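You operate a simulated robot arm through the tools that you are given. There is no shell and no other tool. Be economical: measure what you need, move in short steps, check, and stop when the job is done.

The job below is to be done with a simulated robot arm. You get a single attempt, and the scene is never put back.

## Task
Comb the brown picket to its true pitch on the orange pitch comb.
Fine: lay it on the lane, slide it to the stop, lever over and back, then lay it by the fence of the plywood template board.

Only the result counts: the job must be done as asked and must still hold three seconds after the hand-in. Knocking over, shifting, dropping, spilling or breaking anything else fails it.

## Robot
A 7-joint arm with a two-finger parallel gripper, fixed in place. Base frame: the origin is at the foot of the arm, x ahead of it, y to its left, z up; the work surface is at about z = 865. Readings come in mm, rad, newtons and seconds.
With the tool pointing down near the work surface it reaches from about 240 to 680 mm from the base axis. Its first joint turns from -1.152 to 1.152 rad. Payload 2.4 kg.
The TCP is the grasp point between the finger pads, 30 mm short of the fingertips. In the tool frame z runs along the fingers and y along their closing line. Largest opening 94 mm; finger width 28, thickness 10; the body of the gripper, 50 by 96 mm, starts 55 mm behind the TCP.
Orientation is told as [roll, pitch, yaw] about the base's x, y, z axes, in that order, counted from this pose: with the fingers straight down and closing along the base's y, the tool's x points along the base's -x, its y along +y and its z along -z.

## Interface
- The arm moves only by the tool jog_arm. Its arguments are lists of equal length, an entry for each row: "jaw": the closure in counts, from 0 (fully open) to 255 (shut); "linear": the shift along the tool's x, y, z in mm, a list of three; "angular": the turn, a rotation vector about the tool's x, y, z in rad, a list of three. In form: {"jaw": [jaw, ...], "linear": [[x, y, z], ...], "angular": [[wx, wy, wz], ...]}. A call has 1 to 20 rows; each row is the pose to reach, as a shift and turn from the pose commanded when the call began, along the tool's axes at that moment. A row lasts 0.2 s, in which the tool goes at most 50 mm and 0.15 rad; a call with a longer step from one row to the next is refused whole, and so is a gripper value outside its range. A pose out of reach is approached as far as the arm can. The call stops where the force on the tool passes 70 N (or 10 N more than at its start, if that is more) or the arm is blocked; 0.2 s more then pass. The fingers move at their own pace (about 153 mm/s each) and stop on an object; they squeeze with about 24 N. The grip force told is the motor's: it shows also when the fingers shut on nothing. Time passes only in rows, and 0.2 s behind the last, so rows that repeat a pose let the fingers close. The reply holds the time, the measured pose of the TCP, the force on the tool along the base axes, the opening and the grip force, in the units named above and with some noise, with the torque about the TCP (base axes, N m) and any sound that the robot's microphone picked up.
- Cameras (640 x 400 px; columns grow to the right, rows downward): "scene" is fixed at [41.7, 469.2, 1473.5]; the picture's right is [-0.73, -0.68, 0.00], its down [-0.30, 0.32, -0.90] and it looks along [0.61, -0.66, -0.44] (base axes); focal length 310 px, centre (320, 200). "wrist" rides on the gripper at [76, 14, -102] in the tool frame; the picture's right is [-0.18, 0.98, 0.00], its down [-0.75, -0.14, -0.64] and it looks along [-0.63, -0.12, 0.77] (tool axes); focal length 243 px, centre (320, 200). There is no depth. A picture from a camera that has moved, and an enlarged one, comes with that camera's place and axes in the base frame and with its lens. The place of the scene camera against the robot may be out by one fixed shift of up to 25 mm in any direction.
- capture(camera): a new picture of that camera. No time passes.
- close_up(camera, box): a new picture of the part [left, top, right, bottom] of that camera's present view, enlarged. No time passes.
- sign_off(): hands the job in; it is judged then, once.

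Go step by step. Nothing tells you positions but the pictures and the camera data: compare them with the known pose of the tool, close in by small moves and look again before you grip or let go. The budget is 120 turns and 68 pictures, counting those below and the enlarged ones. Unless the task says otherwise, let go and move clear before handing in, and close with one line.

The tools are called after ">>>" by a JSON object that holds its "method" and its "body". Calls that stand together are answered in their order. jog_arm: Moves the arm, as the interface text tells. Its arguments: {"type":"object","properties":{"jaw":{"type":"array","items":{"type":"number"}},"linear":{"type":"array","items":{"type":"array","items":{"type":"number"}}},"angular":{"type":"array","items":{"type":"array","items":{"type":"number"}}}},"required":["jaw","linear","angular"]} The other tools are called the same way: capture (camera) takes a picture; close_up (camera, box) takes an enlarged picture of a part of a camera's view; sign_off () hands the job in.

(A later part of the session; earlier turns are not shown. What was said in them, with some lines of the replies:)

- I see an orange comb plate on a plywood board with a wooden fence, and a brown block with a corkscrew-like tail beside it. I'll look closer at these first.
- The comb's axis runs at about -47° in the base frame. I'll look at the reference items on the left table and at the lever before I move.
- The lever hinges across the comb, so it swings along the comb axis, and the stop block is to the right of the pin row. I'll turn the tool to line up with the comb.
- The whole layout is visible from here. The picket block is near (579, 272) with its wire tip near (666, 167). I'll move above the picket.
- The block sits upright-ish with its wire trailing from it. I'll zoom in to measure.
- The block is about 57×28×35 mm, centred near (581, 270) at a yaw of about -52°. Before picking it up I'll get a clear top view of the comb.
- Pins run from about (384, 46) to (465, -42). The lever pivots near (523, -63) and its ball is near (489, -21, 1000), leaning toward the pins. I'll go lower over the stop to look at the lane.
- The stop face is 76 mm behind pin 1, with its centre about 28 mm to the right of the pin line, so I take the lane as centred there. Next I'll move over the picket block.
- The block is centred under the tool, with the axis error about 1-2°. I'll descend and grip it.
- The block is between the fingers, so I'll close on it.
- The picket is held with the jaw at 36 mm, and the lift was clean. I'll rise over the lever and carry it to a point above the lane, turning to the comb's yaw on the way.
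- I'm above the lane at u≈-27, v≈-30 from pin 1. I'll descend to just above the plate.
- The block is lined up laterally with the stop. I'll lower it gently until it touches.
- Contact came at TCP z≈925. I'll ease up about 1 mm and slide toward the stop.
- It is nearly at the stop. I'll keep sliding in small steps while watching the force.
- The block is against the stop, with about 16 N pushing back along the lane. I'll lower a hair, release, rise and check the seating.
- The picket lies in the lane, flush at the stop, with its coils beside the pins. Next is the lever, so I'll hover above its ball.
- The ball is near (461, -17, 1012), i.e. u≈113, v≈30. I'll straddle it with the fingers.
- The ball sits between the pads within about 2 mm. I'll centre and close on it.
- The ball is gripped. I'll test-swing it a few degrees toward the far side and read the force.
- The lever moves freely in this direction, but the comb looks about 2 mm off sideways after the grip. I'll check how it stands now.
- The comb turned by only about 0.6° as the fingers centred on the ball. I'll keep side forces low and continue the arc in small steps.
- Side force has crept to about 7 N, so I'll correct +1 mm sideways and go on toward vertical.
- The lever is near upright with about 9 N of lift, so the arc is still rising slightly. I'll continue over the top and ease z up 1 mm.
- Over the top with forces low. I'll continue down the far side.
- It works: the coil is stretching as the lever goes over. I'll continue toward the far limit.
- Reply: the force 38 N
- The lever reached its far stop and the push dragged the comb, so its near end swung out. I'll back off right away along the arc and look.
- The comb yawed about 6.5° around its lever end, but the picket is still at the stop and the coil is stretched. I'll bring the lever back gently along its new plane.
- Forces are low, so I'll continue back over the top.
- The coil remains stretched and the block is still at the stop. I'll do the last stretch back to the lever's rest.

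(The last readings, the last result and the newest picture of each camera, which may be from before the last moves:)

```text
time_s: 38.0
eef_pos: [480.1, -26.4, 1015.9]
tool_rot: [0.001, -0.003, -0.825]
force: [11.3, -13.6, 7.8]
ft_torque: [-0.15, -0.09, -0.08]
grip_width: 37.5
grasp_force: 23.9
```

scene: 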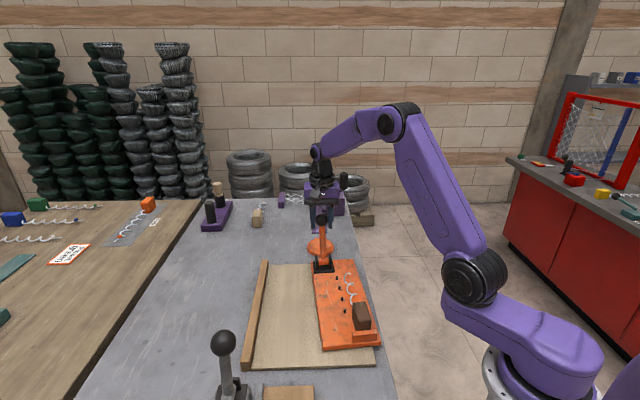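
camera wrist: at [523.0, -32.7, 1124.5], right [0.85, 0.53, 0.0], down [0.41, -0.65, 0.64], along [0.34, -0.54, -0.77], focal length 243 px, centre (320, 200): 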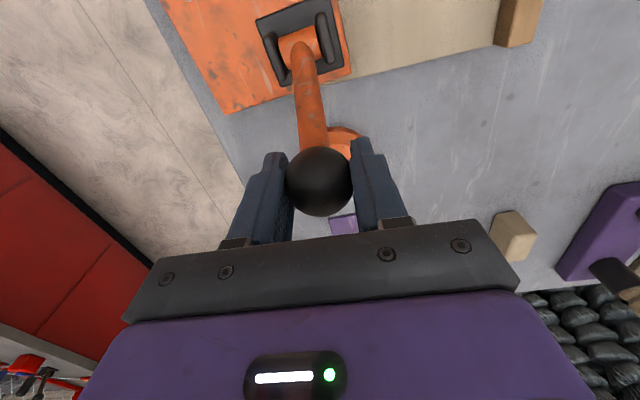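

The lever is back at its rest stop, with the force rising along the lane. I'll ease off, let go, rise and look.

>>> {"method": "jog_arm", "body": {"jaw": [200, 100, 0, 0, 0, 0, 0], "linear": [[-2, 0, -0.5], [-2, 0, -0.5], [-2, 0, -0.5], [-2, 0, -0.5], [-2, 0, -30], [-2, 0, -70], [30, 0, -110]], "angular": [[0, 0, 0], [0, 0, 0], [0, 0, 0], [0, 0, 0], [0, 0, 0], [0, 0, 0], [0, 0, 0]]}}

>>> {"method": "jog_arm", "body": {"jaw": [0, 0, 0], "linear": [[40, -10, 0], [80, -20, 0], [110, -20, 0]], "angular": [[0, 0, 0], [0, 0, 0], [0, 0, 0]]}}

>>> {"method": "close_up", "body": {"camera": "wrist", "box": [150, 0, 490, 240]}}

>>> {"method": "close_up", "body": {"camera": "scene", "box": [240, 220, 400, 370]}}

```text
refused: row 7 steps farther than a row can; nothing moved
```

```text
time_s: 38.8
eef_pos: [387.3, 43.6, 1014.3]
tool_rot: [0.0, -0.001, -0.826]
force: [-0.2, 0.0, -0.1]
ft_torque: [-0.02, 0.01, 0.01]
grip_width: 93.9
grasp_force: 0.1
```

```text
1.67 times, centred on (320, 120) of wrist
camera zoom: at [346.8, 108.3, 1117.7], right [0.85, 0.53, 0.0], down [0.41, -0.65, 0.64], along [0.34, -0.54, -0.77], focal length 404 px, centre (320, 333)
```

zoom: 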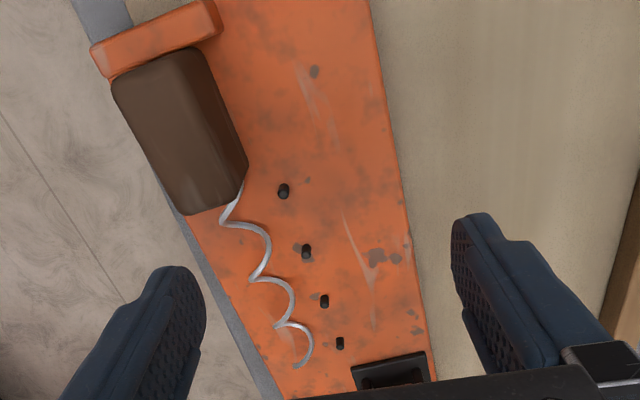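

```text
2.67 times, centred on (320, 295) of scene
camera zoom: at [41.7, 469.2, 1473.5], right [-0.73, -0.68, 0.0], down [-0.3, 0.32, -0.9], along [0.61, -0.66, -0.44], focal length 827 px, centre (320, -53)
```

zoom: 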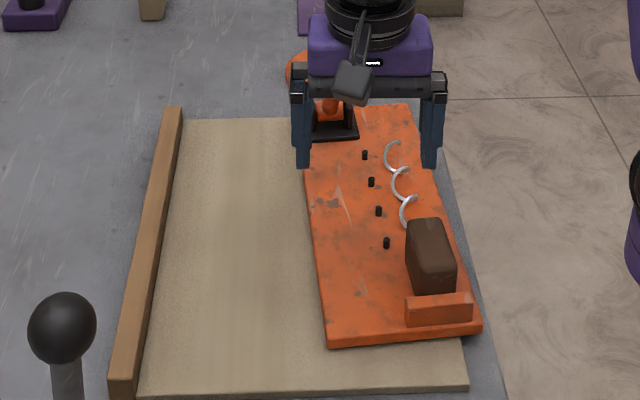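

My first call was refused and the second opened the jaw as it backed off, but the comb didn't move any further. The coil pitch now matches the pins. I'll hover over the block with matching yaw.

>>> {"method": "jog_arm", "body": {"jaw": [0, 0, 0], "linear": [[15, -18, 0], [30, -37, 0], [45, -55.5, 0]], "angular": [[0, 0, -0.04], [0, 0, -0.08], [0, 0, -0.119]]}}

>>> {"method": "close_up", "body": {"camera": "wrist", "box": [190, 0, 450, 240]}}

```text
time_s: 39.6
eef_pos: [318.1, 38.6, 1014.6]
tool_rot: [-0.001, -0.001, -0.707]
force: [-0.1, -0.2, -0.7]
ft_torque: [0.01, -0.01, 0.0]
grip_width: 94.2
grasp_force: 0.0
```

```text
1.67 times, centred on (320, 120) of wrist
camera zoom: at [270.5, 99.4, 1118.2], right [0.78, 0.63, 0.0], down [0.48, -0.6, 0.64], along [0.4, -0.5, -0.77], focal length 404 px, centre (320, 333)
```

zoom: 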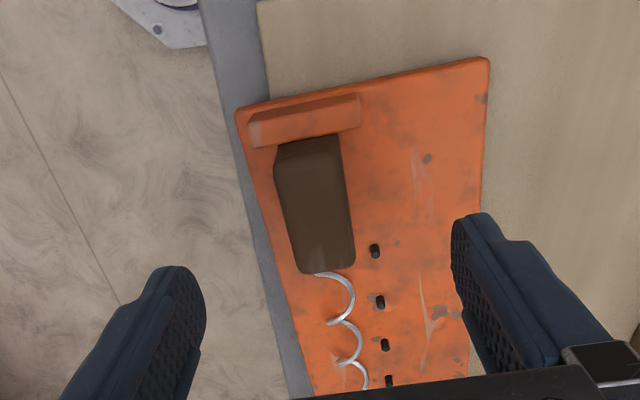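

The block is about 6 mm ahead and 2 mm to the right of the TCP, and the yaw matches. I'll descend and grip it.

>>> {"method": "jog_arm", "body": {"jaw": [0, 0, 0, 0, 0, 0], "linear": [[-6, -2, 25], [-6, -2, 50], [-6, -2, 70], [-6, -2, 82], [-6, -2, 88], [-6, -2, 88]], "angular": [[0, 0, 0], [0, 0, 0], [0, 0, 0], [0, 0, 0], [0, 0, 0], [0, 0, 0]]}}

>>> {"method": "capture", "body": {"camera": "wrist"}}

```text
time_s: 41.0
eef_pos: [322.5, 32.6, 926.0]
tool_rot: [-0.001, 0.001, -0.705]
force: [-0.2, -1.0, -0.3]
ft_torque: [0.02, 0.0, 0.0]
grip_width: 94.0
grasp_force: 0.0
```

```text
26 pictures are left
camera wrist: at [273.8, 92.4, 1029.0], right [0.78, 0.63, 0.0], down [0.48, -0.6, 0.64], along [0.4, -0.5, -0.77], focal length 243 px, centre (320, 200)
```

wrist: 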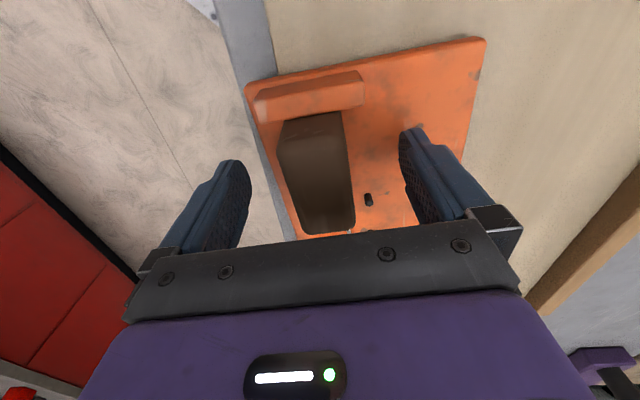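

It is well placed, so I'll grip and lift.

>>> {"method": "jog_arm", "body": {"jaw": [120, 150, 200, 255, 255, 255], "linear": [[0, 1, 0], [0, 1, 0], [0, 1, 0], [0, 1, 0], [0, 1, 0], [0, 1, 0]], "angular": [[0, 0, 0], [0, 0, 0], [0, 0, 0], [0, 0, 0], [0, 0, 0], [0, 0, 0]]}}

>>> {"method": "jog_arm", "body": {"jaw": [255, 255, 255, 255, 255, 255], "linear": [[-2, 0, -8], [-2, 0, -40], [-2, 0, -80], [-2, 0, -120], [-2, 0, -160], [-2, 0, -184]], "angular": [[0, 0, 0], [0, 0, 0], [0, 0, 0], [0, 0, 0], [0, 0, 0], [0, 0, 0]]}}

>>> {"method": "close_up", "body": {"camera": "scene", "box": [220, 170, 420, 370]}}

```text
time_s: 42.4
eef_pos: [322.8, 32.5, 926.9]
tool_rot: [-0.001, 0.001, -0.705]
force: [-0.7, -0.5, -0.4]
ft_torque: [0.05, 0.04, -0.02]
grip_width: 35.8
grasp_force: 24.2
```

```text
time_s: 43.8
eef_pos: [322.7, 30.2, 1113.0]
tool_rot: [0.0, 0.0, -0.706]
force: [-0.3, -0.5, -2.2]
ft_torque: [0.01, 0.03, 0.01]
grip_width: 36.1
grasp_force: 24.5
```

```text
2.00 times, centred on (320, 270) of scene
camera zoom: at [41.7, 469.2, 1473.5], right [-0.73, -0.68, 0.0], down [-0.3, 0.32, -0.9], along [0.61, -0.66, -0.44], focal length 620 px, centre (320, 60)
```

zoom: 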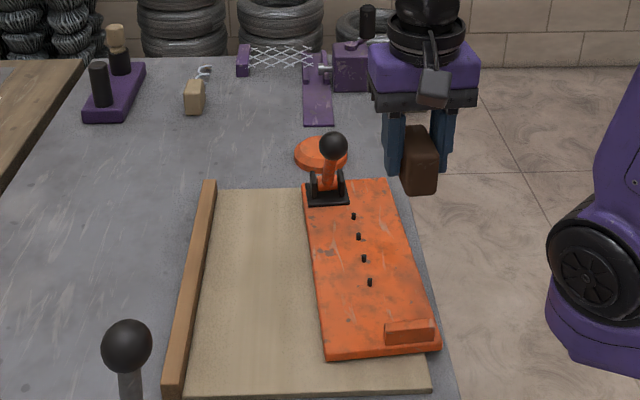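

The comb stayed put during the lift. I'll carry the picket above the board, beside the fence, in line with it.

>>> {"method": "jog_arm", "body": {"jaw": [255, 255, 255, 255, 255], "linear": [[-11, 40.7, 0], [-22, 81.3, 0], [-32.5, 122, 0], [-43.4, 162.6, 0], [-54.2, 203.3, 0]], "angular": [[0, 0, 0.03], [0, 0, 0.06], [0, 0, 0.09], [0, 0, 0.119], [0, 0, 0.119]]}}

>>> {"method": "capture", "body": {"camera": "wrist"}}

```text
time_s: 45.0
eef_pos: [497.2, 151.7, 1111.1]
tool_rot: [0.001, 0.001, -0.826]
force: [-0.4, 0.5, -0.4]
ft_torque: [0.02, 0.02, 0.0]
grip_width: 35.8
grasp_force: 23.8
```

```text
24 pictures are left
camera wrist: at [456.5, 217.9, 1214.1], right [0.85, 0.53, 0.0], down [0.41, -0.65, 0.64], along [0.34, -0.54, -0.77], focal length 243 px, centre (320, 200)
```

wrist: 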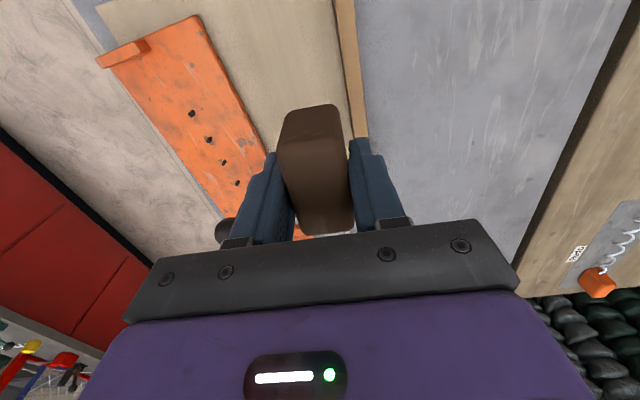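

The fence's inner face is about 28 mm from the tool axis. I'll shift 14 mm away to leave finger room, then descend.

>>> {"method": "jog_arm", "body": {"jaw": [255, 255, 255, 255, 255, 255], "linear": [[0, -14, 0], [0, -14, 45], [0, -14, 90], [0, -14, 135], [0, -14, 165], [0, -14, 188]], "angular": [[0, 0, -0.017], [0, 0, -0.017], [0, 0, -0.017], [0, 0, -0.017], [0, 0, -0.017], [0, 0, -0.017]]}}

>>> {"method": "capture", "body": {"camera": "wrist"}}

>>> {"method": "close_up", "body": {"camera": "scene", "box": [220, 210, 400, 380]}}

```text
time_s: 46.4
eef_pos: [483.9, 144.5, 921.6]
tool_rot: [0.0, 0.001, -0.808]
force: [0.7, -0.6, -0.5]
ft_torque: [0.04, 0.05, -0.01]
grip_width: 36.1
grasp_force: 24.0
```

```text
23 pictures are left
camera wrist: at [442.4, 209.2, 1025.5], right [0.84, 0.55, 0.0], down [0.42, -0.64, 0.64], along [0.35, -0.54, -0.77], focal length 243 px, centre (320, 200)
```

wrist: 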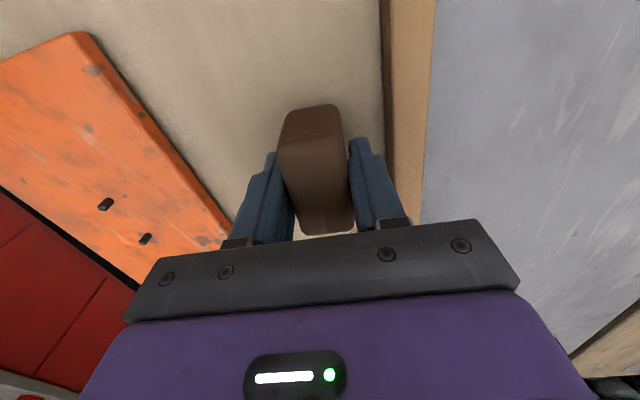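

```text
2.35 times, centred on (310, 295) of scene
camera zoom: at [41.7, 469.2, 1473.5], right [-0.73, -0.68, 0.0], down [-0.3, 0.32, -0.9], along [0.61, -0.66, -0.44], focal length 730 px, centre (344, -24)
```

zoom: 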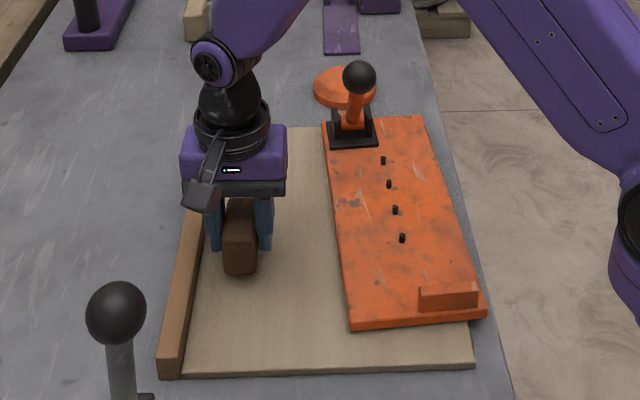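

The gap to the fence is about 25 mm, which leaves room for the finger. I'll lower to contact.

>>> {"method": "jog_arm", "body": {"jaw": [255, 255, 255, 255, 255], "linear": [[0, 0, 4], [0, 0, 7], [0, 0, 9], [0, 0, 10.5], [0, 0, 11.5]], "angular": [[0, 0, 0], [0, 0, 0], [0, 0, 0], [0, 0, 0], [0, 0, 0]]}}

```text
time_s: 47.6
eef_pos: [486.5, 141.8, 910.8]
tool_rot: [0.001, 0.0, -0.809]
force: [0.1, 0.2, -0.5]
ft_torque: [0.02, 0.02, -0.02]
grip_width: 35.8
grasp_force: 24.6
```

>>> {"method": "jog_arm", "body": {"jaw": [255, 255, 255, 255], "linear": [[0, 0, 1], [0, 0, 2], [0, 0, 3], [0, 0, 3]], "angular": [[0, 0, 0], [0, 0, 0], [0, 0, 0], [0, 0, 0]]}}

```text
time_s: 48.6
eef_pos: [486.4, 142.4, 908.6]
tool_rot: [-0.001, 0.0, -0.808]
force: [-5.5, -0.3, 18.4]
ft_torque: [-0.01, 0.01, -0.06]
grip_width: 36.2
grasp_force: 24.0
```

The picket is on the board. I'll slide it gripped 8 mm closer to the fence, open slightly and rise.

>>> {"method": "jog_arm", "body": {"jaw": [255, 255, 255, 255, 134, 134, 134, 134, 134, 134], "linear": [[0, 0, -0.8], [0, 3, -0.8], [0, 6, -0.8], [0, 8, -0.8], [0, 8, -0.3], [0, 8, -0.3], [0, 8, -20], [0, 8, -50], [0, 8, -85], [0, 8, -120]], "angular": [[0, 0, 0], [0, 0, 0], [0, 0, 0], [0, 0, 0], [0, 0, 0], [0, 0, 0], [0, 0, 0], [0, 0, 0], [0, 0, 0], [0, 0, 0]]}}

>>> {"method": "close_up", "body": {"camera": "wrist", "box": [190, 0, 450, 240]}}

```text
time_s: 50.8
eef_pos: [491.8, 150.3, 1028.7]
tool_rot: [0.001, 0.001, -0.809]
force: [-0.2, 1.2, -0.6]
ft_torque: [-0.03, -0.01, -0.01]
grip_width: 44.6
grasp_force: 0.2
```

```text
1.67 times, centred on (320, 120) of wrist
camera zoom: at [450.1, 215.5, 1131.3], right [0.84, 0.55, 0.0], down [0.42, -0.64, 0.64], along [0.35, -0.54, -0.77], focal length 404 px, centre (320, 333)
```

zoom: 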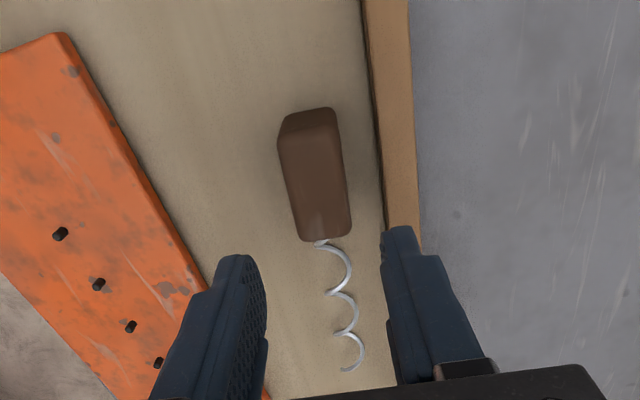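

The picket is released, parallel to the fence with a gap of about 16 mm. I'll close the fingers, go down on its other side and nudge it to the fence.

>>> {"method": "jog_arm", "body": {"jaw": [255, 255, 255, 255, 255, 255, 255], "linear": [[-3, -20, 0], [-3, -38, 0], [-3, -38, 40], [-3, -38, 80], [-3, -38, 105], [-3, -38, 116], [-3, -38, 116]], "angular": [[0, 0, 0], [0, 0, 0], [0, 0, 0], [0, 0, 0], [0, 0, 0], [0, 0, 0], [0, 0, 0]]}}

>>> {"method": "capture", "body": {"camera": "wrist"}}

```text
time_s: 52.4
eef_pos: [468.3, 120.9, 910.6]
tool_rot: [-0.001, -0.001, -0.808]
force: [0.9, 0.3, -0.1]
ft_torque: [0.01, -0.01, -0.02]
grip_width: 0.0
grasp_force: 24.2
```

```text
20 pictures are left
camera wrist: at [425.9, 184.8, 1013.8], right [0.84, 0.55, 0.0], down [0.42, -0.64, 0.64], along [0.35, -0.54, -0.77], focal length 243 px, centre (320, 200)
```

wrist: 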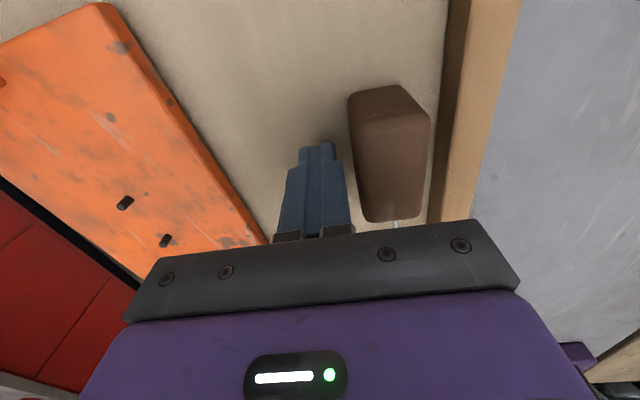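

The closed fingers are beside the block. I'll push it gently toward the fence.

>>> {"method": "jog_arm", "body": {"jaw": [255, 255, 255, 255, 255, 255], "linear": [[0, 4, 0], [0, 8, 0], [0, 11, 0], [0, 14, 0], [0, 17, 0], [0, 19, 0]], "angular": [[0, 0, 0], [0, 0, 0], [0, 0, 0], [0, 0, 0], [0, 0, 0], [0, 0, 0]]}}

>>> {"method": "capture", "body": {"camera": "wrist"}}

```text
time_s: 53.8
eef_pos: [480.5, 133.6, 913.5]
tool_rot: [0.001, 0.0, -0.807]
force: [0.6, -0.5, 0.2]
ft_torque: [0.04, 0.03, 0.0]
grip_width: 0.0
grasp_force: 23.4
```

```text
19 pictures are left
camera wrist: at [439.3, 198.1, 1015.4], right [0.84, 0.55, 0.0], down [0.42, -0.64, 0.64], along [0.35, -0.54, -0.77], focal length 243 px, centre (320, 200)
```

wrist: 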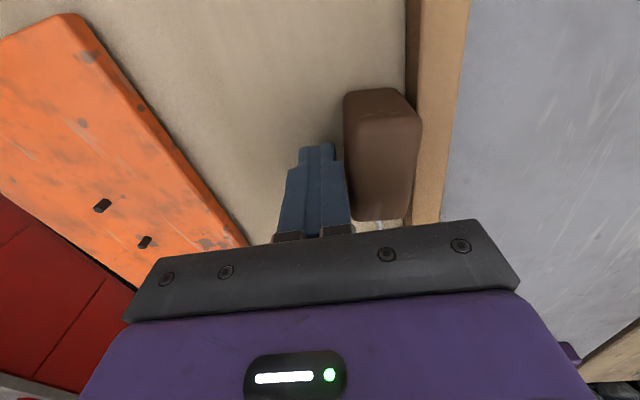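

It slides easily. I'll keep going in millimetre steps until I feel the fence.

>>> {"method": "jog_arm", "body": {"jaw": [255, 255, 255, 255], "linear": [[0, 1, 0], [0, 2, 0], [0, 3, 0], [0, 4, 0]], "angular": [[0, 0, 0], [0, 0, 0], [0, 0, 0], [0, 0, 0]]}}

>>> {"method": "close_up", "body": {"camera": "scene", "box": [225, 250, 345, 370]}}

```text
time_s: 54.8
eef_pos: [483.9, 136.5, 911.4]
tool_rot: [0.0, 0.0, -0.808]
force: [-1.2, -1.2, -0.1]
ft_torque: [0.0, -0.04, 0.02]
grip_width: 0.0
grasp_force: 24.5
```

```text
3.33 times, centred on (285, 310) of scene
camera zoom: at [41.7, 469.2, 1473.5], right [-0.73, -0.68, 0.0], down [-0.3, 0.32, -0.9], along [0.61, -0.66, -0.44], focal length 1033 px, centre (437, -167)
```

zoom: 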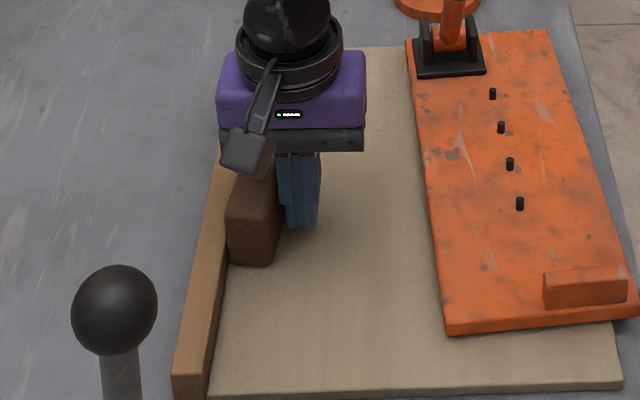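

>>> {"method": "jog_arm", "body": {"jaw": [255, 255, 255], "linear": [[0, 0.7, 0], [0, 1.4, 0], [0, 2, 0]], "angular": [[0, 0, 0], [0, 0, 0], [0, 0, 0]]}}

```text
time_s: 55.6
eef_pos: [485.3, 138.1, 912.2]
tool_rot: [0.0, 0.0, -0.809]
force: [-0.4, -1.5, 0.2]
ft_torque: [0.01, 0.03, -0.06]
grip_width: 0.1
grasp_force: 24.1
```

>>> {"method": "jog_arm", "body": {"jaw": [255, 255, 255], "linear": [[0, 0.7, 0], [0, 1.4, 0], [0, 2, 0]], "angular": [[0, 0, 0], [0, 0, 0], [0, 0, 0]]}}

```text
time_s: 56.4
eef_pos: [487.4, 138.8, 911.4]
tool_rot: [0.001, -0.002, -0.808]
force: [-0.1, -1.4, -0.1]
ft_torque: [0.01, 0.01, -0.01]
grip_width: 0.0
grasp_force: 24.6
```

I'll look from above to judge the gap that remains.

>>> {"method": "jog_arm", "body": {"jaw": [255, 255, 255, 255, 255], "linear": [[0, -4, 0], [0, -8, -30], [0, -8, -70], [0, -8, -110], [0, -8, -140]], "angular": [[0, 0, 0], [0, 0, 0], [0, 0, 0], [0, 0, 0], [0, 0, 0]]}}

>>> {"method": "close_up", "body": {"camera": "wrist", "box": [270, 0, 450, 200]}}

>>> {"method": "close_up", "body": {"camera": "scene", "box": [225, 230, 385, 370]}}

```text
time_s: 57.6
eef_pos: [480.6, 132.2, 1052.3]
tool_rot: [-0.001, 0.0, -0.808]
force: [-0.4, -0.6, 0.3]
ft_torque: [-0.01, 0.0, -0.01]
grip_width: 0.0
grasp_force: 23.7
```

```text
2.00 times, centred on (360, 100) of wrist
camera zoom: at [438.6, 196.8, 1155.3], right [0.84, 0.55, 0.0], down [0.42, -0.64, 0.64], along [0.35, -0.54, -0.77], focal length 485 px, centre (240, 400)
```

zoom: 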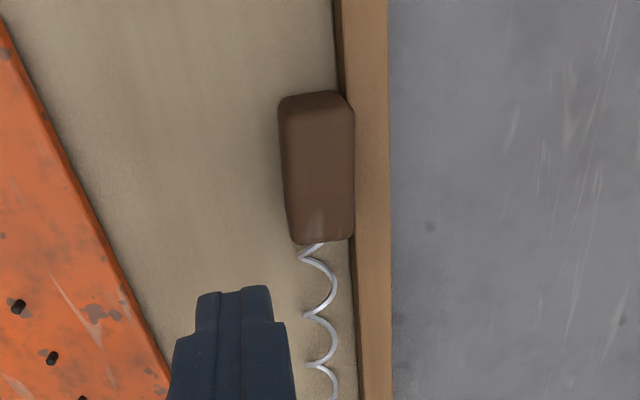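

```text
2.86 times, centred on (305, 300) of scene
camera zoom: at [41.7, 469.2, 1473.5], right [-0.73, -0.68, 0.0], down [-0.3, 0.32, -0.9], along [0.61, -0.66, -0.44], focal length 886 px, centre (363, -86)
```

zoom: 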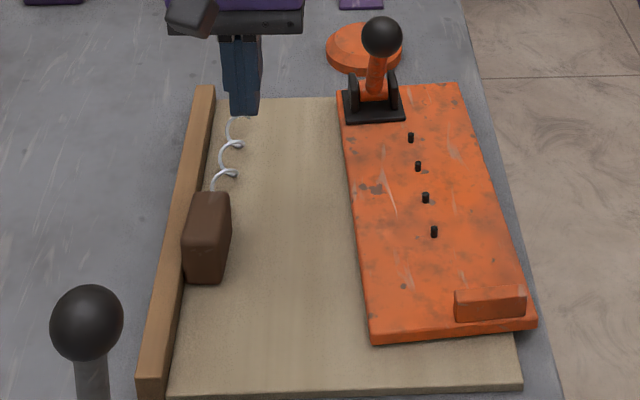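

The picket rests against the fence within a millimetre or so and the coil has held its pitch. The comb sits about 7° askew, so I'll nudge it back to where it stood, starting above its right edge near the stop end.

>>> {"method": "jog_arm", "body": {"jaw": [255, 255, 255, 255, 255, 255], "linear": [[6.6, -40, 0], [13.1, -80, 0], [19.7, -120, 0], [26.3, -160, 0], [33, -200, 0], [39.4, -239, 0]], "angular": [[0, 0, -0.02], [0, 0, -0.04], [0, 0, -0.06], [0, 0, -0.08], [0, 0, -0.101], [0, 0, -0.101]]}}

>>> {"method": "capture", "body": {"camera": "wrist"}}

```text
time_s: 59.0
eef_pos: [281.9, 4.9, 1050.6]
tool_rot: [0.001, 0.0, -0.645]
force: [-1.3, -6.3, 0.9]
ft_torque: [0.5, -0.13, -0.05]
grip_width: 0.1
grasp_force: 24.1
```

```text
15 pictures are left
camera wrist: at [230.3, 63.2, 1154.1], right [0.74, 0.68, 0.0], down [0.52, -0.56, 0.64], along [0.43, -0.47, -0.77], focal length 243 px, centre (320, 200)
```

wrist: 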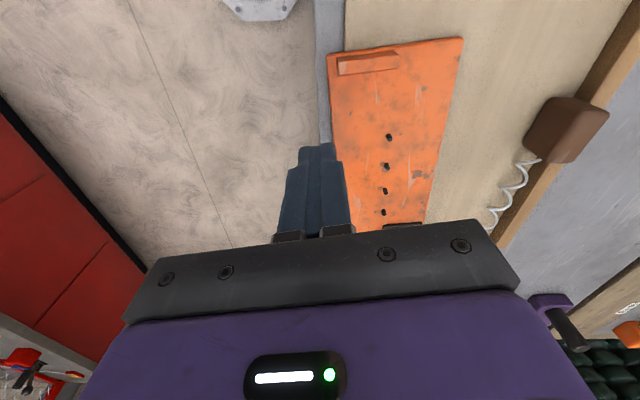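

The arm is near its inner reach limit here, so I'll shift 30 mm outward along the comb's edge.

>>> {"method": "jog_arm", "body": {"jaw": [255, 255], "linear": [[-30, 0, 0], [-30, 0, 0]], "angular": [[0, 0, 0], [0, 0, 0]]}}

```text
time_s: 59.6
eef_pos: [302.3, -22.8, 1052.9]
tool_rot: [-0.001, 0.0, -0.708]
force: [-0.1, -0.4, 0.2]
ft_torque: [-0.01, 0.0, 0.0]
grip_width: 0.1
grasp_force: 23.7
```

Pose is good now. I'll descend beside the comb's right edge and check.

>>> {"method": "jog_arm", "body": {"jaw": [255, 255, 255, 255, 255], "linear": [[0, -2, 40], [0, -2, 80], [0, -2, 115], [0, -2, 138], [0, -2, 146]], "angular": [[0, 0, 0], [0, 0, 0], [0, 0, 0], [0, 0, 0], [0, 0, 0]]}}

>>> {"method": "capture", "body": {"camera": "wrist"}}

```text
time_s: 60.8
eef_pos: [300.9, -23.5, 906.2]
tool_rot: [0.001, 0.001, -0.707]
force: [0.1, 0.1, 0.2]
ft_torque: [-0.02, 0.01, 0.02]
grip_width: 0.0
grasp_force: 24.3
```

```text
14 pictures are left
camera wrist: at [252.6, 35.8, 1009.2], right [0.78, 0.63, 0.0], down [0.48, -0.6, 0.64], along [0.4, -0.5, -0.77], focal length 243 px, centre (320, 200)
```

wrist: 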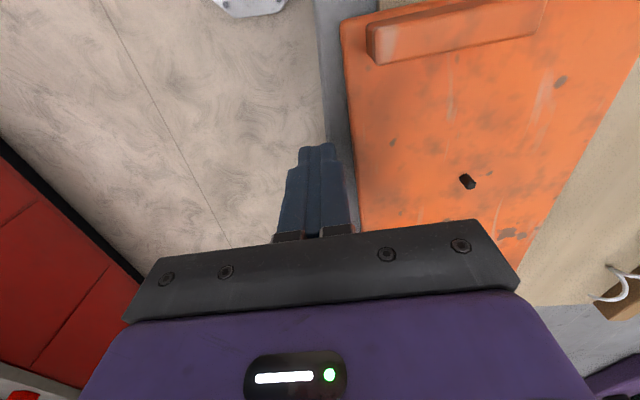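

The fingers are clear beside the edge. I'll push the comb back toward its place, slowly.

>>> {"method": "jog_arm", "body": {"jaw": [255, 255, 255, 255, 255, 255, 255, 255, 255], "linear": [[0, 4, 0], [0, 8, 0], [0, 11, 0], [0, 14, 0], [0, 17, 0], [0, 20, 0], [0, 23, 0], [0, 26, 0], [0, 26, 0]], "angular": [[0, 0, 0], [0, 0, 0], [0, 0, 0], [0, 0, 0], [0, 0, 0], [0, 0, 0], [0, 0, 0], [0, 0, 0], [0, 0, 0]]}}

>>> {"method": "close_up", "body": {"camera": "scene", "box": [280, 220, 400, 360]}}

```text
time_s: 62.8
eef_pos: [317.1, -4.4, 906.8]
tool_rot: [-0.001, 0.003, -0.707]
force: [-18.6, -8.4, 1.7]
ft_torque: [-0.19, 0.43, -0.14]
grip_width: 0.0
grasp_force: 24.2
```

```text
2.86 times, centred on (340, 290) of scene
camera zoom: at [41.2, 469.0, 1473.6], right [-0.73, -0.68, 0.0], down [-0.3, 0.32, -0.9], along [0.61, -0.66, -0.44], focal length 886 px, centre (263, -57)
```

zoom: 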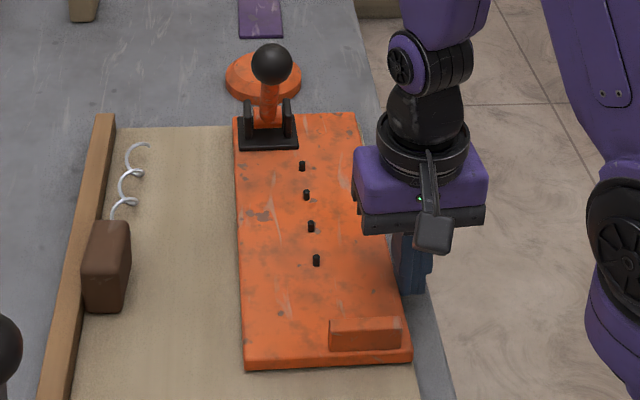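

Good: the comb is swinging back, with about 13 mm left at the near end. I'll push a bit further.

>>> {"method": "jog_arm", "body": {"jaw": [255, 255, 255, 255, 255], "linear": [[0, 3, 0], [0, 6, 0], [0, 8, 0], [0, 10, 0], [0, 10, 0]], "angular": [[0, 0, 0], [0, 0, 0], [0, 0, 0], [0, 0, 0], [0, 0, 0]]}}

>>> {"method": "close_up", "body": {"camera": "scene", "box": [280, 220, 400, 360]}}

```text
time_s: 64.0
eef_pos: [325.7, 3.2, 906.0]
tool_rot: [-0.002, 0.003, -0.705]
force: [-19.0, -12.2, 5.4]
ft_torque: [-0.35, 0.39, -0.26]
grip_width: 0.0
grasp_force: 24.4
```

```text
2.86 times, centred on (340, 290) of scene
camera zoom: at [41.1, 468.9, 1473.6], right [-0.73, -0.68, 0.0], down [-0.3, 0.32, -0.9], along [0.61, -0.66, -0.44], focal length 886 px, centre (263, -57)
```

zoom: 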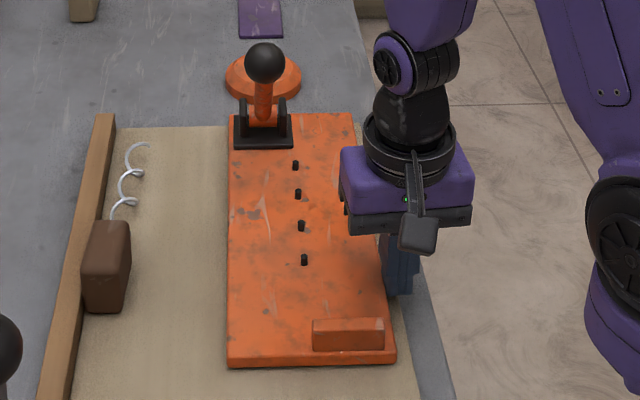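

The comb's rotation is nearly back. What's left is about 9 mm toward the far side (+u) and a few mm toward the fence at the lever end. I'll go to the far end and push it back along its axis.

>>> {"method": "jog_arm", "body": {"jaw": [255, 255, 255, 255, 255, 255, 255, 255, 255, 255, 255], "linear": [[0, -6, 0], [0, -10, -40], [0, -10, -85], [0, -10, -130], [0, -10, -170], [-40, 0, -189], [-85, 5, -189], [-130, 15, -189], [-175, 25, -189], [-215, 33, -189], [-231.6, 35.6, -189]], "angular": [[0, 0, 0], [0, 0, 0], [0, 0, 0], [0, 0, 0], [0, 0, 0], [0, 0, 0.02], [0, 0, 0.04], [0, 0, 0.06], [0, 0, 0.08], [0, 0, 0.1], [0, 0, 0.1]]}}

>>> {"method": "capture", "body": {"camera": "wrist"}}

```text
time_s: 66.4
eef_pos: [527.8, -120.2, 1095.5]
tool_rot: [-0.001, 0.002, -0.808]
force: [-0.8, -0.3, -0.4]
ft_torque: [0.0, 0.02, -0.03]
grip_width: 0.0
grasp_force: 23.9
```

```text
11 pictures are left
camera wrist: at [486.0, -54.5, 1197.7], right [0.84, 0.55, 0.0], down [0.42, -0.64, 0.64], along [0.35, -0.54, -0.77], focal length 243 px, centre (320, 200)
```

wrist: 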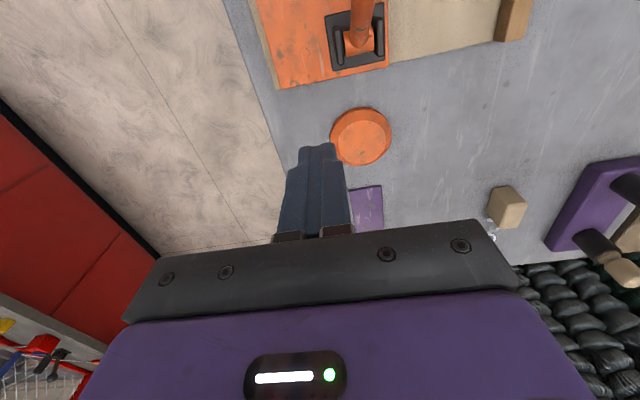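

The plate's far edge lies right under the tool. I'll move 21 mm beyond it, descend, and push back along the comb axis.

>>> {"method": "jog_arm", "body": {"jaw": [255, 255, 255, 255, 255, 255], "linear": [[-21, 0, 20], [-21, 0, 65], [-21, 0, 110], [-21, 0, 150], [-21, 0, 180], [-21, 0, 190]], "angular": [[0, 0, 0], [0, 0, 0], [0, 0, 0], [0, 0, 0], [0, 0, 0], [0, 0, 0]]}}

>>> {"method": "jog_arm", "body": {"jaw": [255, 255, 255, 255, 255, 255], "linear": [[3, 0, 0], [6, 0, 0], [8, 0, 0], [10, 0, 0], [12, 0, 0], [12, 0, 0]], "angular": [[0, 0, 0], [0, 0, 0], [0, 0, 0], [0, 0, 0], [0, 0, 0], [0, 0, 0]]}}

>>> {"method": "close_up", "body": {"camera": "scene", "box": [280, 220, 400, 360]}}

```text
time_s: 67.8
eef_pos: [542.8, -134.2, 903.1]
tool_rot: [0.0, 0.001, -0.808]
force: [0.3, -0.3, -0.1]
ft_torque: [0.0, -0.01, -0.05]
grip_width: 0.0
grasp_force: 23.8
```

```text
time_s: 69.2
eef_pos: [533.2, -129.6, 905.4]
tool_rot: [0.001, -0.005, -0.808]
force: [12.1, -18.0, 2.5]
ft_torque: [-0.54, -0.02, 0.05]
grip_width: 0.0
grasp_force: 24.2
```

```text
2.86 times, centred on (340, 290) of scene
camera zoom: at [42.0, 468.7, 1473.7], right [-0.73, -0.68, 0.0], down [-0.3, 0.32, -0.9], along [0.61, -0.66, -0.44], focal length 886 px, centre (263, -57)
```

zoom: 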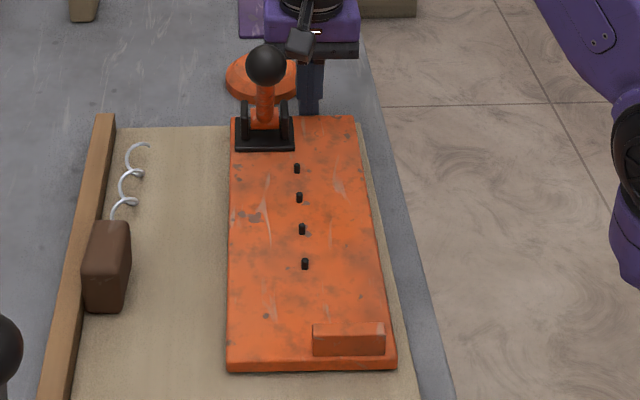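

Halfway there; about 5 mm more.

>>> {"method": "jog_arm", "body": {"jaw": [255, 255, 255, 255], "linear": [[2, 0, 0], [4, 0, 0], [5.5, 0, 0], [5.5, 0, 0]], "angular": [[0, 0, 0], [0, 0, 0], [0, 0, 0], [0, 0, 0]]}}

>>> {"method": "close_up", "body": {"camera": "scene", "box": [280, 220, 400, 360]}}

```text
time_s: 70.2
eef_pos: [529.2, -124.4, 905.7]
tool_rot: [0.002, -0.005, -0.806]
force: [14.8, -16.2, 4.3]
ft_torque: [-0.41, -0.13, 0.01]
grip_width: 0.1
grasp_force: 24.5
```

```text
2.86 times, centred on (340, 290) of scene
camera zoom: at [42.0, 468.8, 1473.6], right [-0.73, -0.68, 0.0], down [-0.3, 0.32, -0.9], along [0.61, -0.66, -0.44], focal length 886 px, centre (263, -57)
```

zoom: 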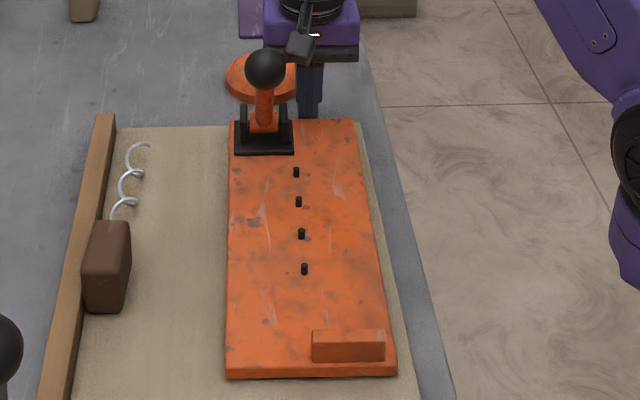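

The along-axis position is restored. What remains is about 5 mm too far toward the fence, so I'll go to the comb's left side at mid-length for one last nudge.

>>> {"method": "jog_arm", "body": {"jaw": [255, 255, 255, 255, 255, 255, 255, 255, 255, 255, 255], "linear": [[-8, 0, 0], [-8, 0, -45], [-8, 0, -90], [-8, 0, -135], [-8, 0, -180], [0, 0, -204], [40, 25, -204], [80, 50, -204], [120, 75, -204], [155, 95, -204], [167, 102.7, -204]], "angular": [[0, 0, 0], [0, 0, 0], [0, 0, 0], [0, 0, 0], [0, 0, 0], [0, 0, 0], [0, 0, 0], [0, 0, 0], [0, 0, 0], [0, 0, 0], [0, 0, 0]]}}

>>> {"method": "capture", "body": {"camera": "wrist"}}

```text
time_s: 72.6
eef_pos: [487.2, 68.6, 1108.9]
tool_rot: [0.0, -0.001, -0.809]
force: [0.3, -0.4, -0.3]
ft_torque: [0.01, 0.03, 0.0]
grip_width: 0.1
grasp_force: 24.0
```

```text
8 pictures are left
camera wrist: at [444.9, 133.5, 1212.1], right [0.84, 0.55, 0.0], down [0.42, -0.64, 0.64], along [0.35, -0.54, -0.77], focal length 243 px, centre (320, 200)
```

wrist: 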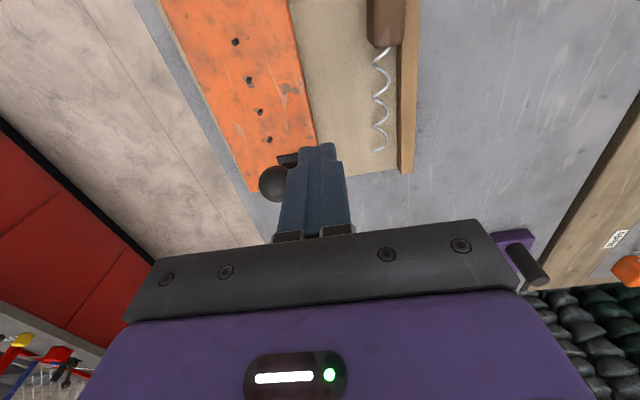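

The plate edge is about 17 mm to the side and the ball is clear of the gripper body. I'll descend and nudge.

>>> {"method": "jog_arm", "body": {"jaw": [255, 255, 255, 255, 255, 255], "linear": [[-7, 0, 45], [-7, 0, 90], [-7, 0, 135], [-7, 0, 170], [-7, 0, 195], [-7, 0, 203]], "angular": [[0, 0, 0], [0, 0, 0], [0, 0, 0], [0, 0, 0], [0, 0, 0], [0, 0, 0]]}}

>>> {"method": "jog_arm", "body": {"jaw": [255, 255, 255, 255, 255], "linear": [[0, -4, 0], [0, -7, 0], [0, -9, 0], [0, -11, 0], [0, -11, 0]], "angular": [[0, 0, 0], [0, 0, 0], [0, 0, 0], [0, 0, 0], [0, 0, 0]]}}

>>> {"method": "close_up", "body": {"camera": "scene", "box": [280, 220, 400, 360]}}

```text
time_s: 74.0
eef_pos: [491.0, 63.6, 906.3]
tool_rot: [0.001, 0.0, -0.806]
force: [0.2, -0.2, 0.1]
ft_torque: [-0.01, 0.01, -0.03]
grip_width: 0.0
grasp_force: 24.3
```

```text
time_s: 75.2
eef_pos: [483.8, 56.8, 906.2]
tool_rot: [0.0, 0.0, -0.808]
force: [0.0, 0.2, 0.2]
ft_torque: [0.0, -0.01, -0.01]
grip_width: 0.1
grasp_force: 24.3
```

```text
2.86 times, centred on (340, 290) of scene
camera zoom: at [41.7, 469.2, 1473.5], right [-0.73, -0.68, 0.0], down [-0.3, 0.32, -0.9], along [0.61, -0.66, -0.44], focal length 886 px, centre (263, -57)
```

zoom: 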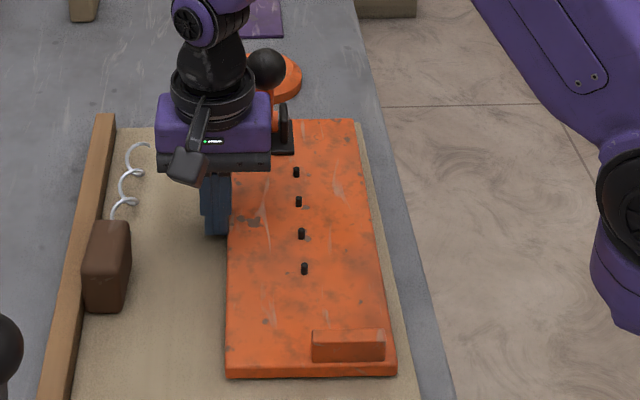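

No contact yet. I'll go on in small steps.

>>> {"method": "jog_arm", "body": {"jaw": [255, 255, 255, 255], "linear": [[0, -1.5, 0], [0, -3, 0], [0, -4.5, 0], [0, -4.5, 0]], "angular": [[0, 0, 0], [0, 0, 0], [0, 0, 0], [0, 0, 0]]}}

```text
time_s: 76.2
eef_pos: [481.4, 55.1, 908.3]
tool_rot: [0.005, -0.004, -0.803]
force: [11.3, 16.4, 0.3]
ft_torque: [0.37, -0.3, -0.01]
grip_width: 0.2
grasp_force: 24.0
```

Contact at about 20 N. I'll push 4.5 mm further.

>>> {"method": "jog_arm", "body": {"jaw": [255, 255, 255, 255], "linear": [[0, -1.5, 0], [0, -3, 0], [0, -4.5, 0], [0, -4.5, 0]], "angular": [[0, 0, 0], [0, 0, 0], [0, 0, 0], [0, 0, 0]]}}

>>> {"method": "close_up", "body": {"camera": "scene", "box": [280, 220, 400, 360]}}

```text
time_s: 77.2
eef_pos: [479.9, 50.6, 907.2]
tool_rot: [0.004, -0.004, -0.803]
force: [12.4, 25.5, 10.4]
ft_torque: [0.54, -0.25, -0.13]
grip_width: 0.0
grasp_force: 24.0
```

```text
2.86 times, centred on (340, 290) of scene
camera zoom: at [41.8, 469.8, 1473.3], right [-0.73, -0.68, 0.0], down [-0.3, 0.32, -0.9], along [0.61, -0.66, -0.44], focal length 886 px, centre (263, -57)
```

zoom: 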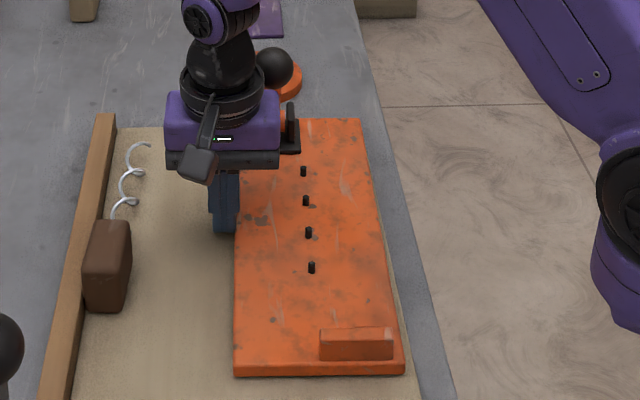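

The pins are back at their original image positions within about 1 px, and the near end is within about 4 mm. I'll back away, rise clear and do a last check.

>>> {"method": "jog_arm", "body": {"jaw": [255, 255, 255, 255, 255, 255, 255], "linear": [[0, 5, 0], [0, 12, 0], [0, 12, -45], [0, 12, -90], [0, 12, -135], [0, 12, -180], [0, 12, -225]], "angular": [[0, 0, 0], [0, 0, 0], [0, 0, 0], [0, 0, 0], [0, 0, 0], [0, 0, 0], [0, 0, 0]]}}

>>> {"method": "close_up", "body": {"camera": "scene", "box": [225, 220, 395, 370]}}

>>> {"method": "capture", "body": {"camera": "wrist"}}

```text
time_s: 78.8
eef_pos: [487.1, 57.0, 1130.3]
tool_rot: [0.001, -0.001, -0.806]
force: [0.0, 0.5, 0.3]
ft_torque: [0.01, -0.04, 0.02]
grip_width: 0.0
grasp_force: 24.1
```

```text
2.67 times, centred on (310, 295) of scene
camera zoom: at [41.7, 469.2, 1473.5], right [-0.73, -0.68, 0.0], down [-0.3, 0.32, -0.9], along [0.61, -0.66, -0.44], focal length 827 px, centre (347, -53)
```

zoom: 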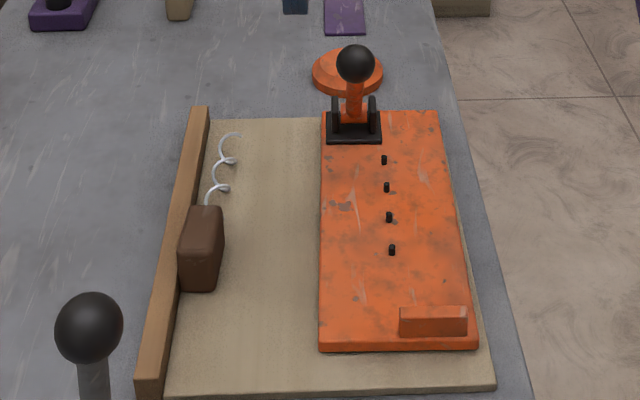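

```text
4 pictures are left
camera wrist: at [444.6, 120.7, 1233.5], right [0.84, 0.55, 0.0], down [0.42, -0.64, 0.64], along [0.35, -0.54, -0.77], focal length 243 px, centre (320, 200)
```

wrist: 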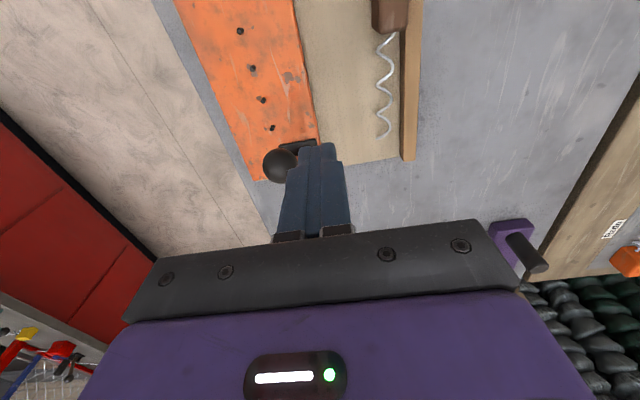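

The combed picket lies along the fence, the lever is at rest, the comb is back about where it started, and the arm is clear. I'm handing in.

>>> {"method": "sign_off", "body": {}}

```text
The job is handed in.
```

The brown picket was combed with the lever taken over and back, its coil pitch matches the comb's pins, and it now lies by the fence; I did drag the comb about 7° askew at the lever's far stop and nudged it back to within about 4 mm of where it stood.
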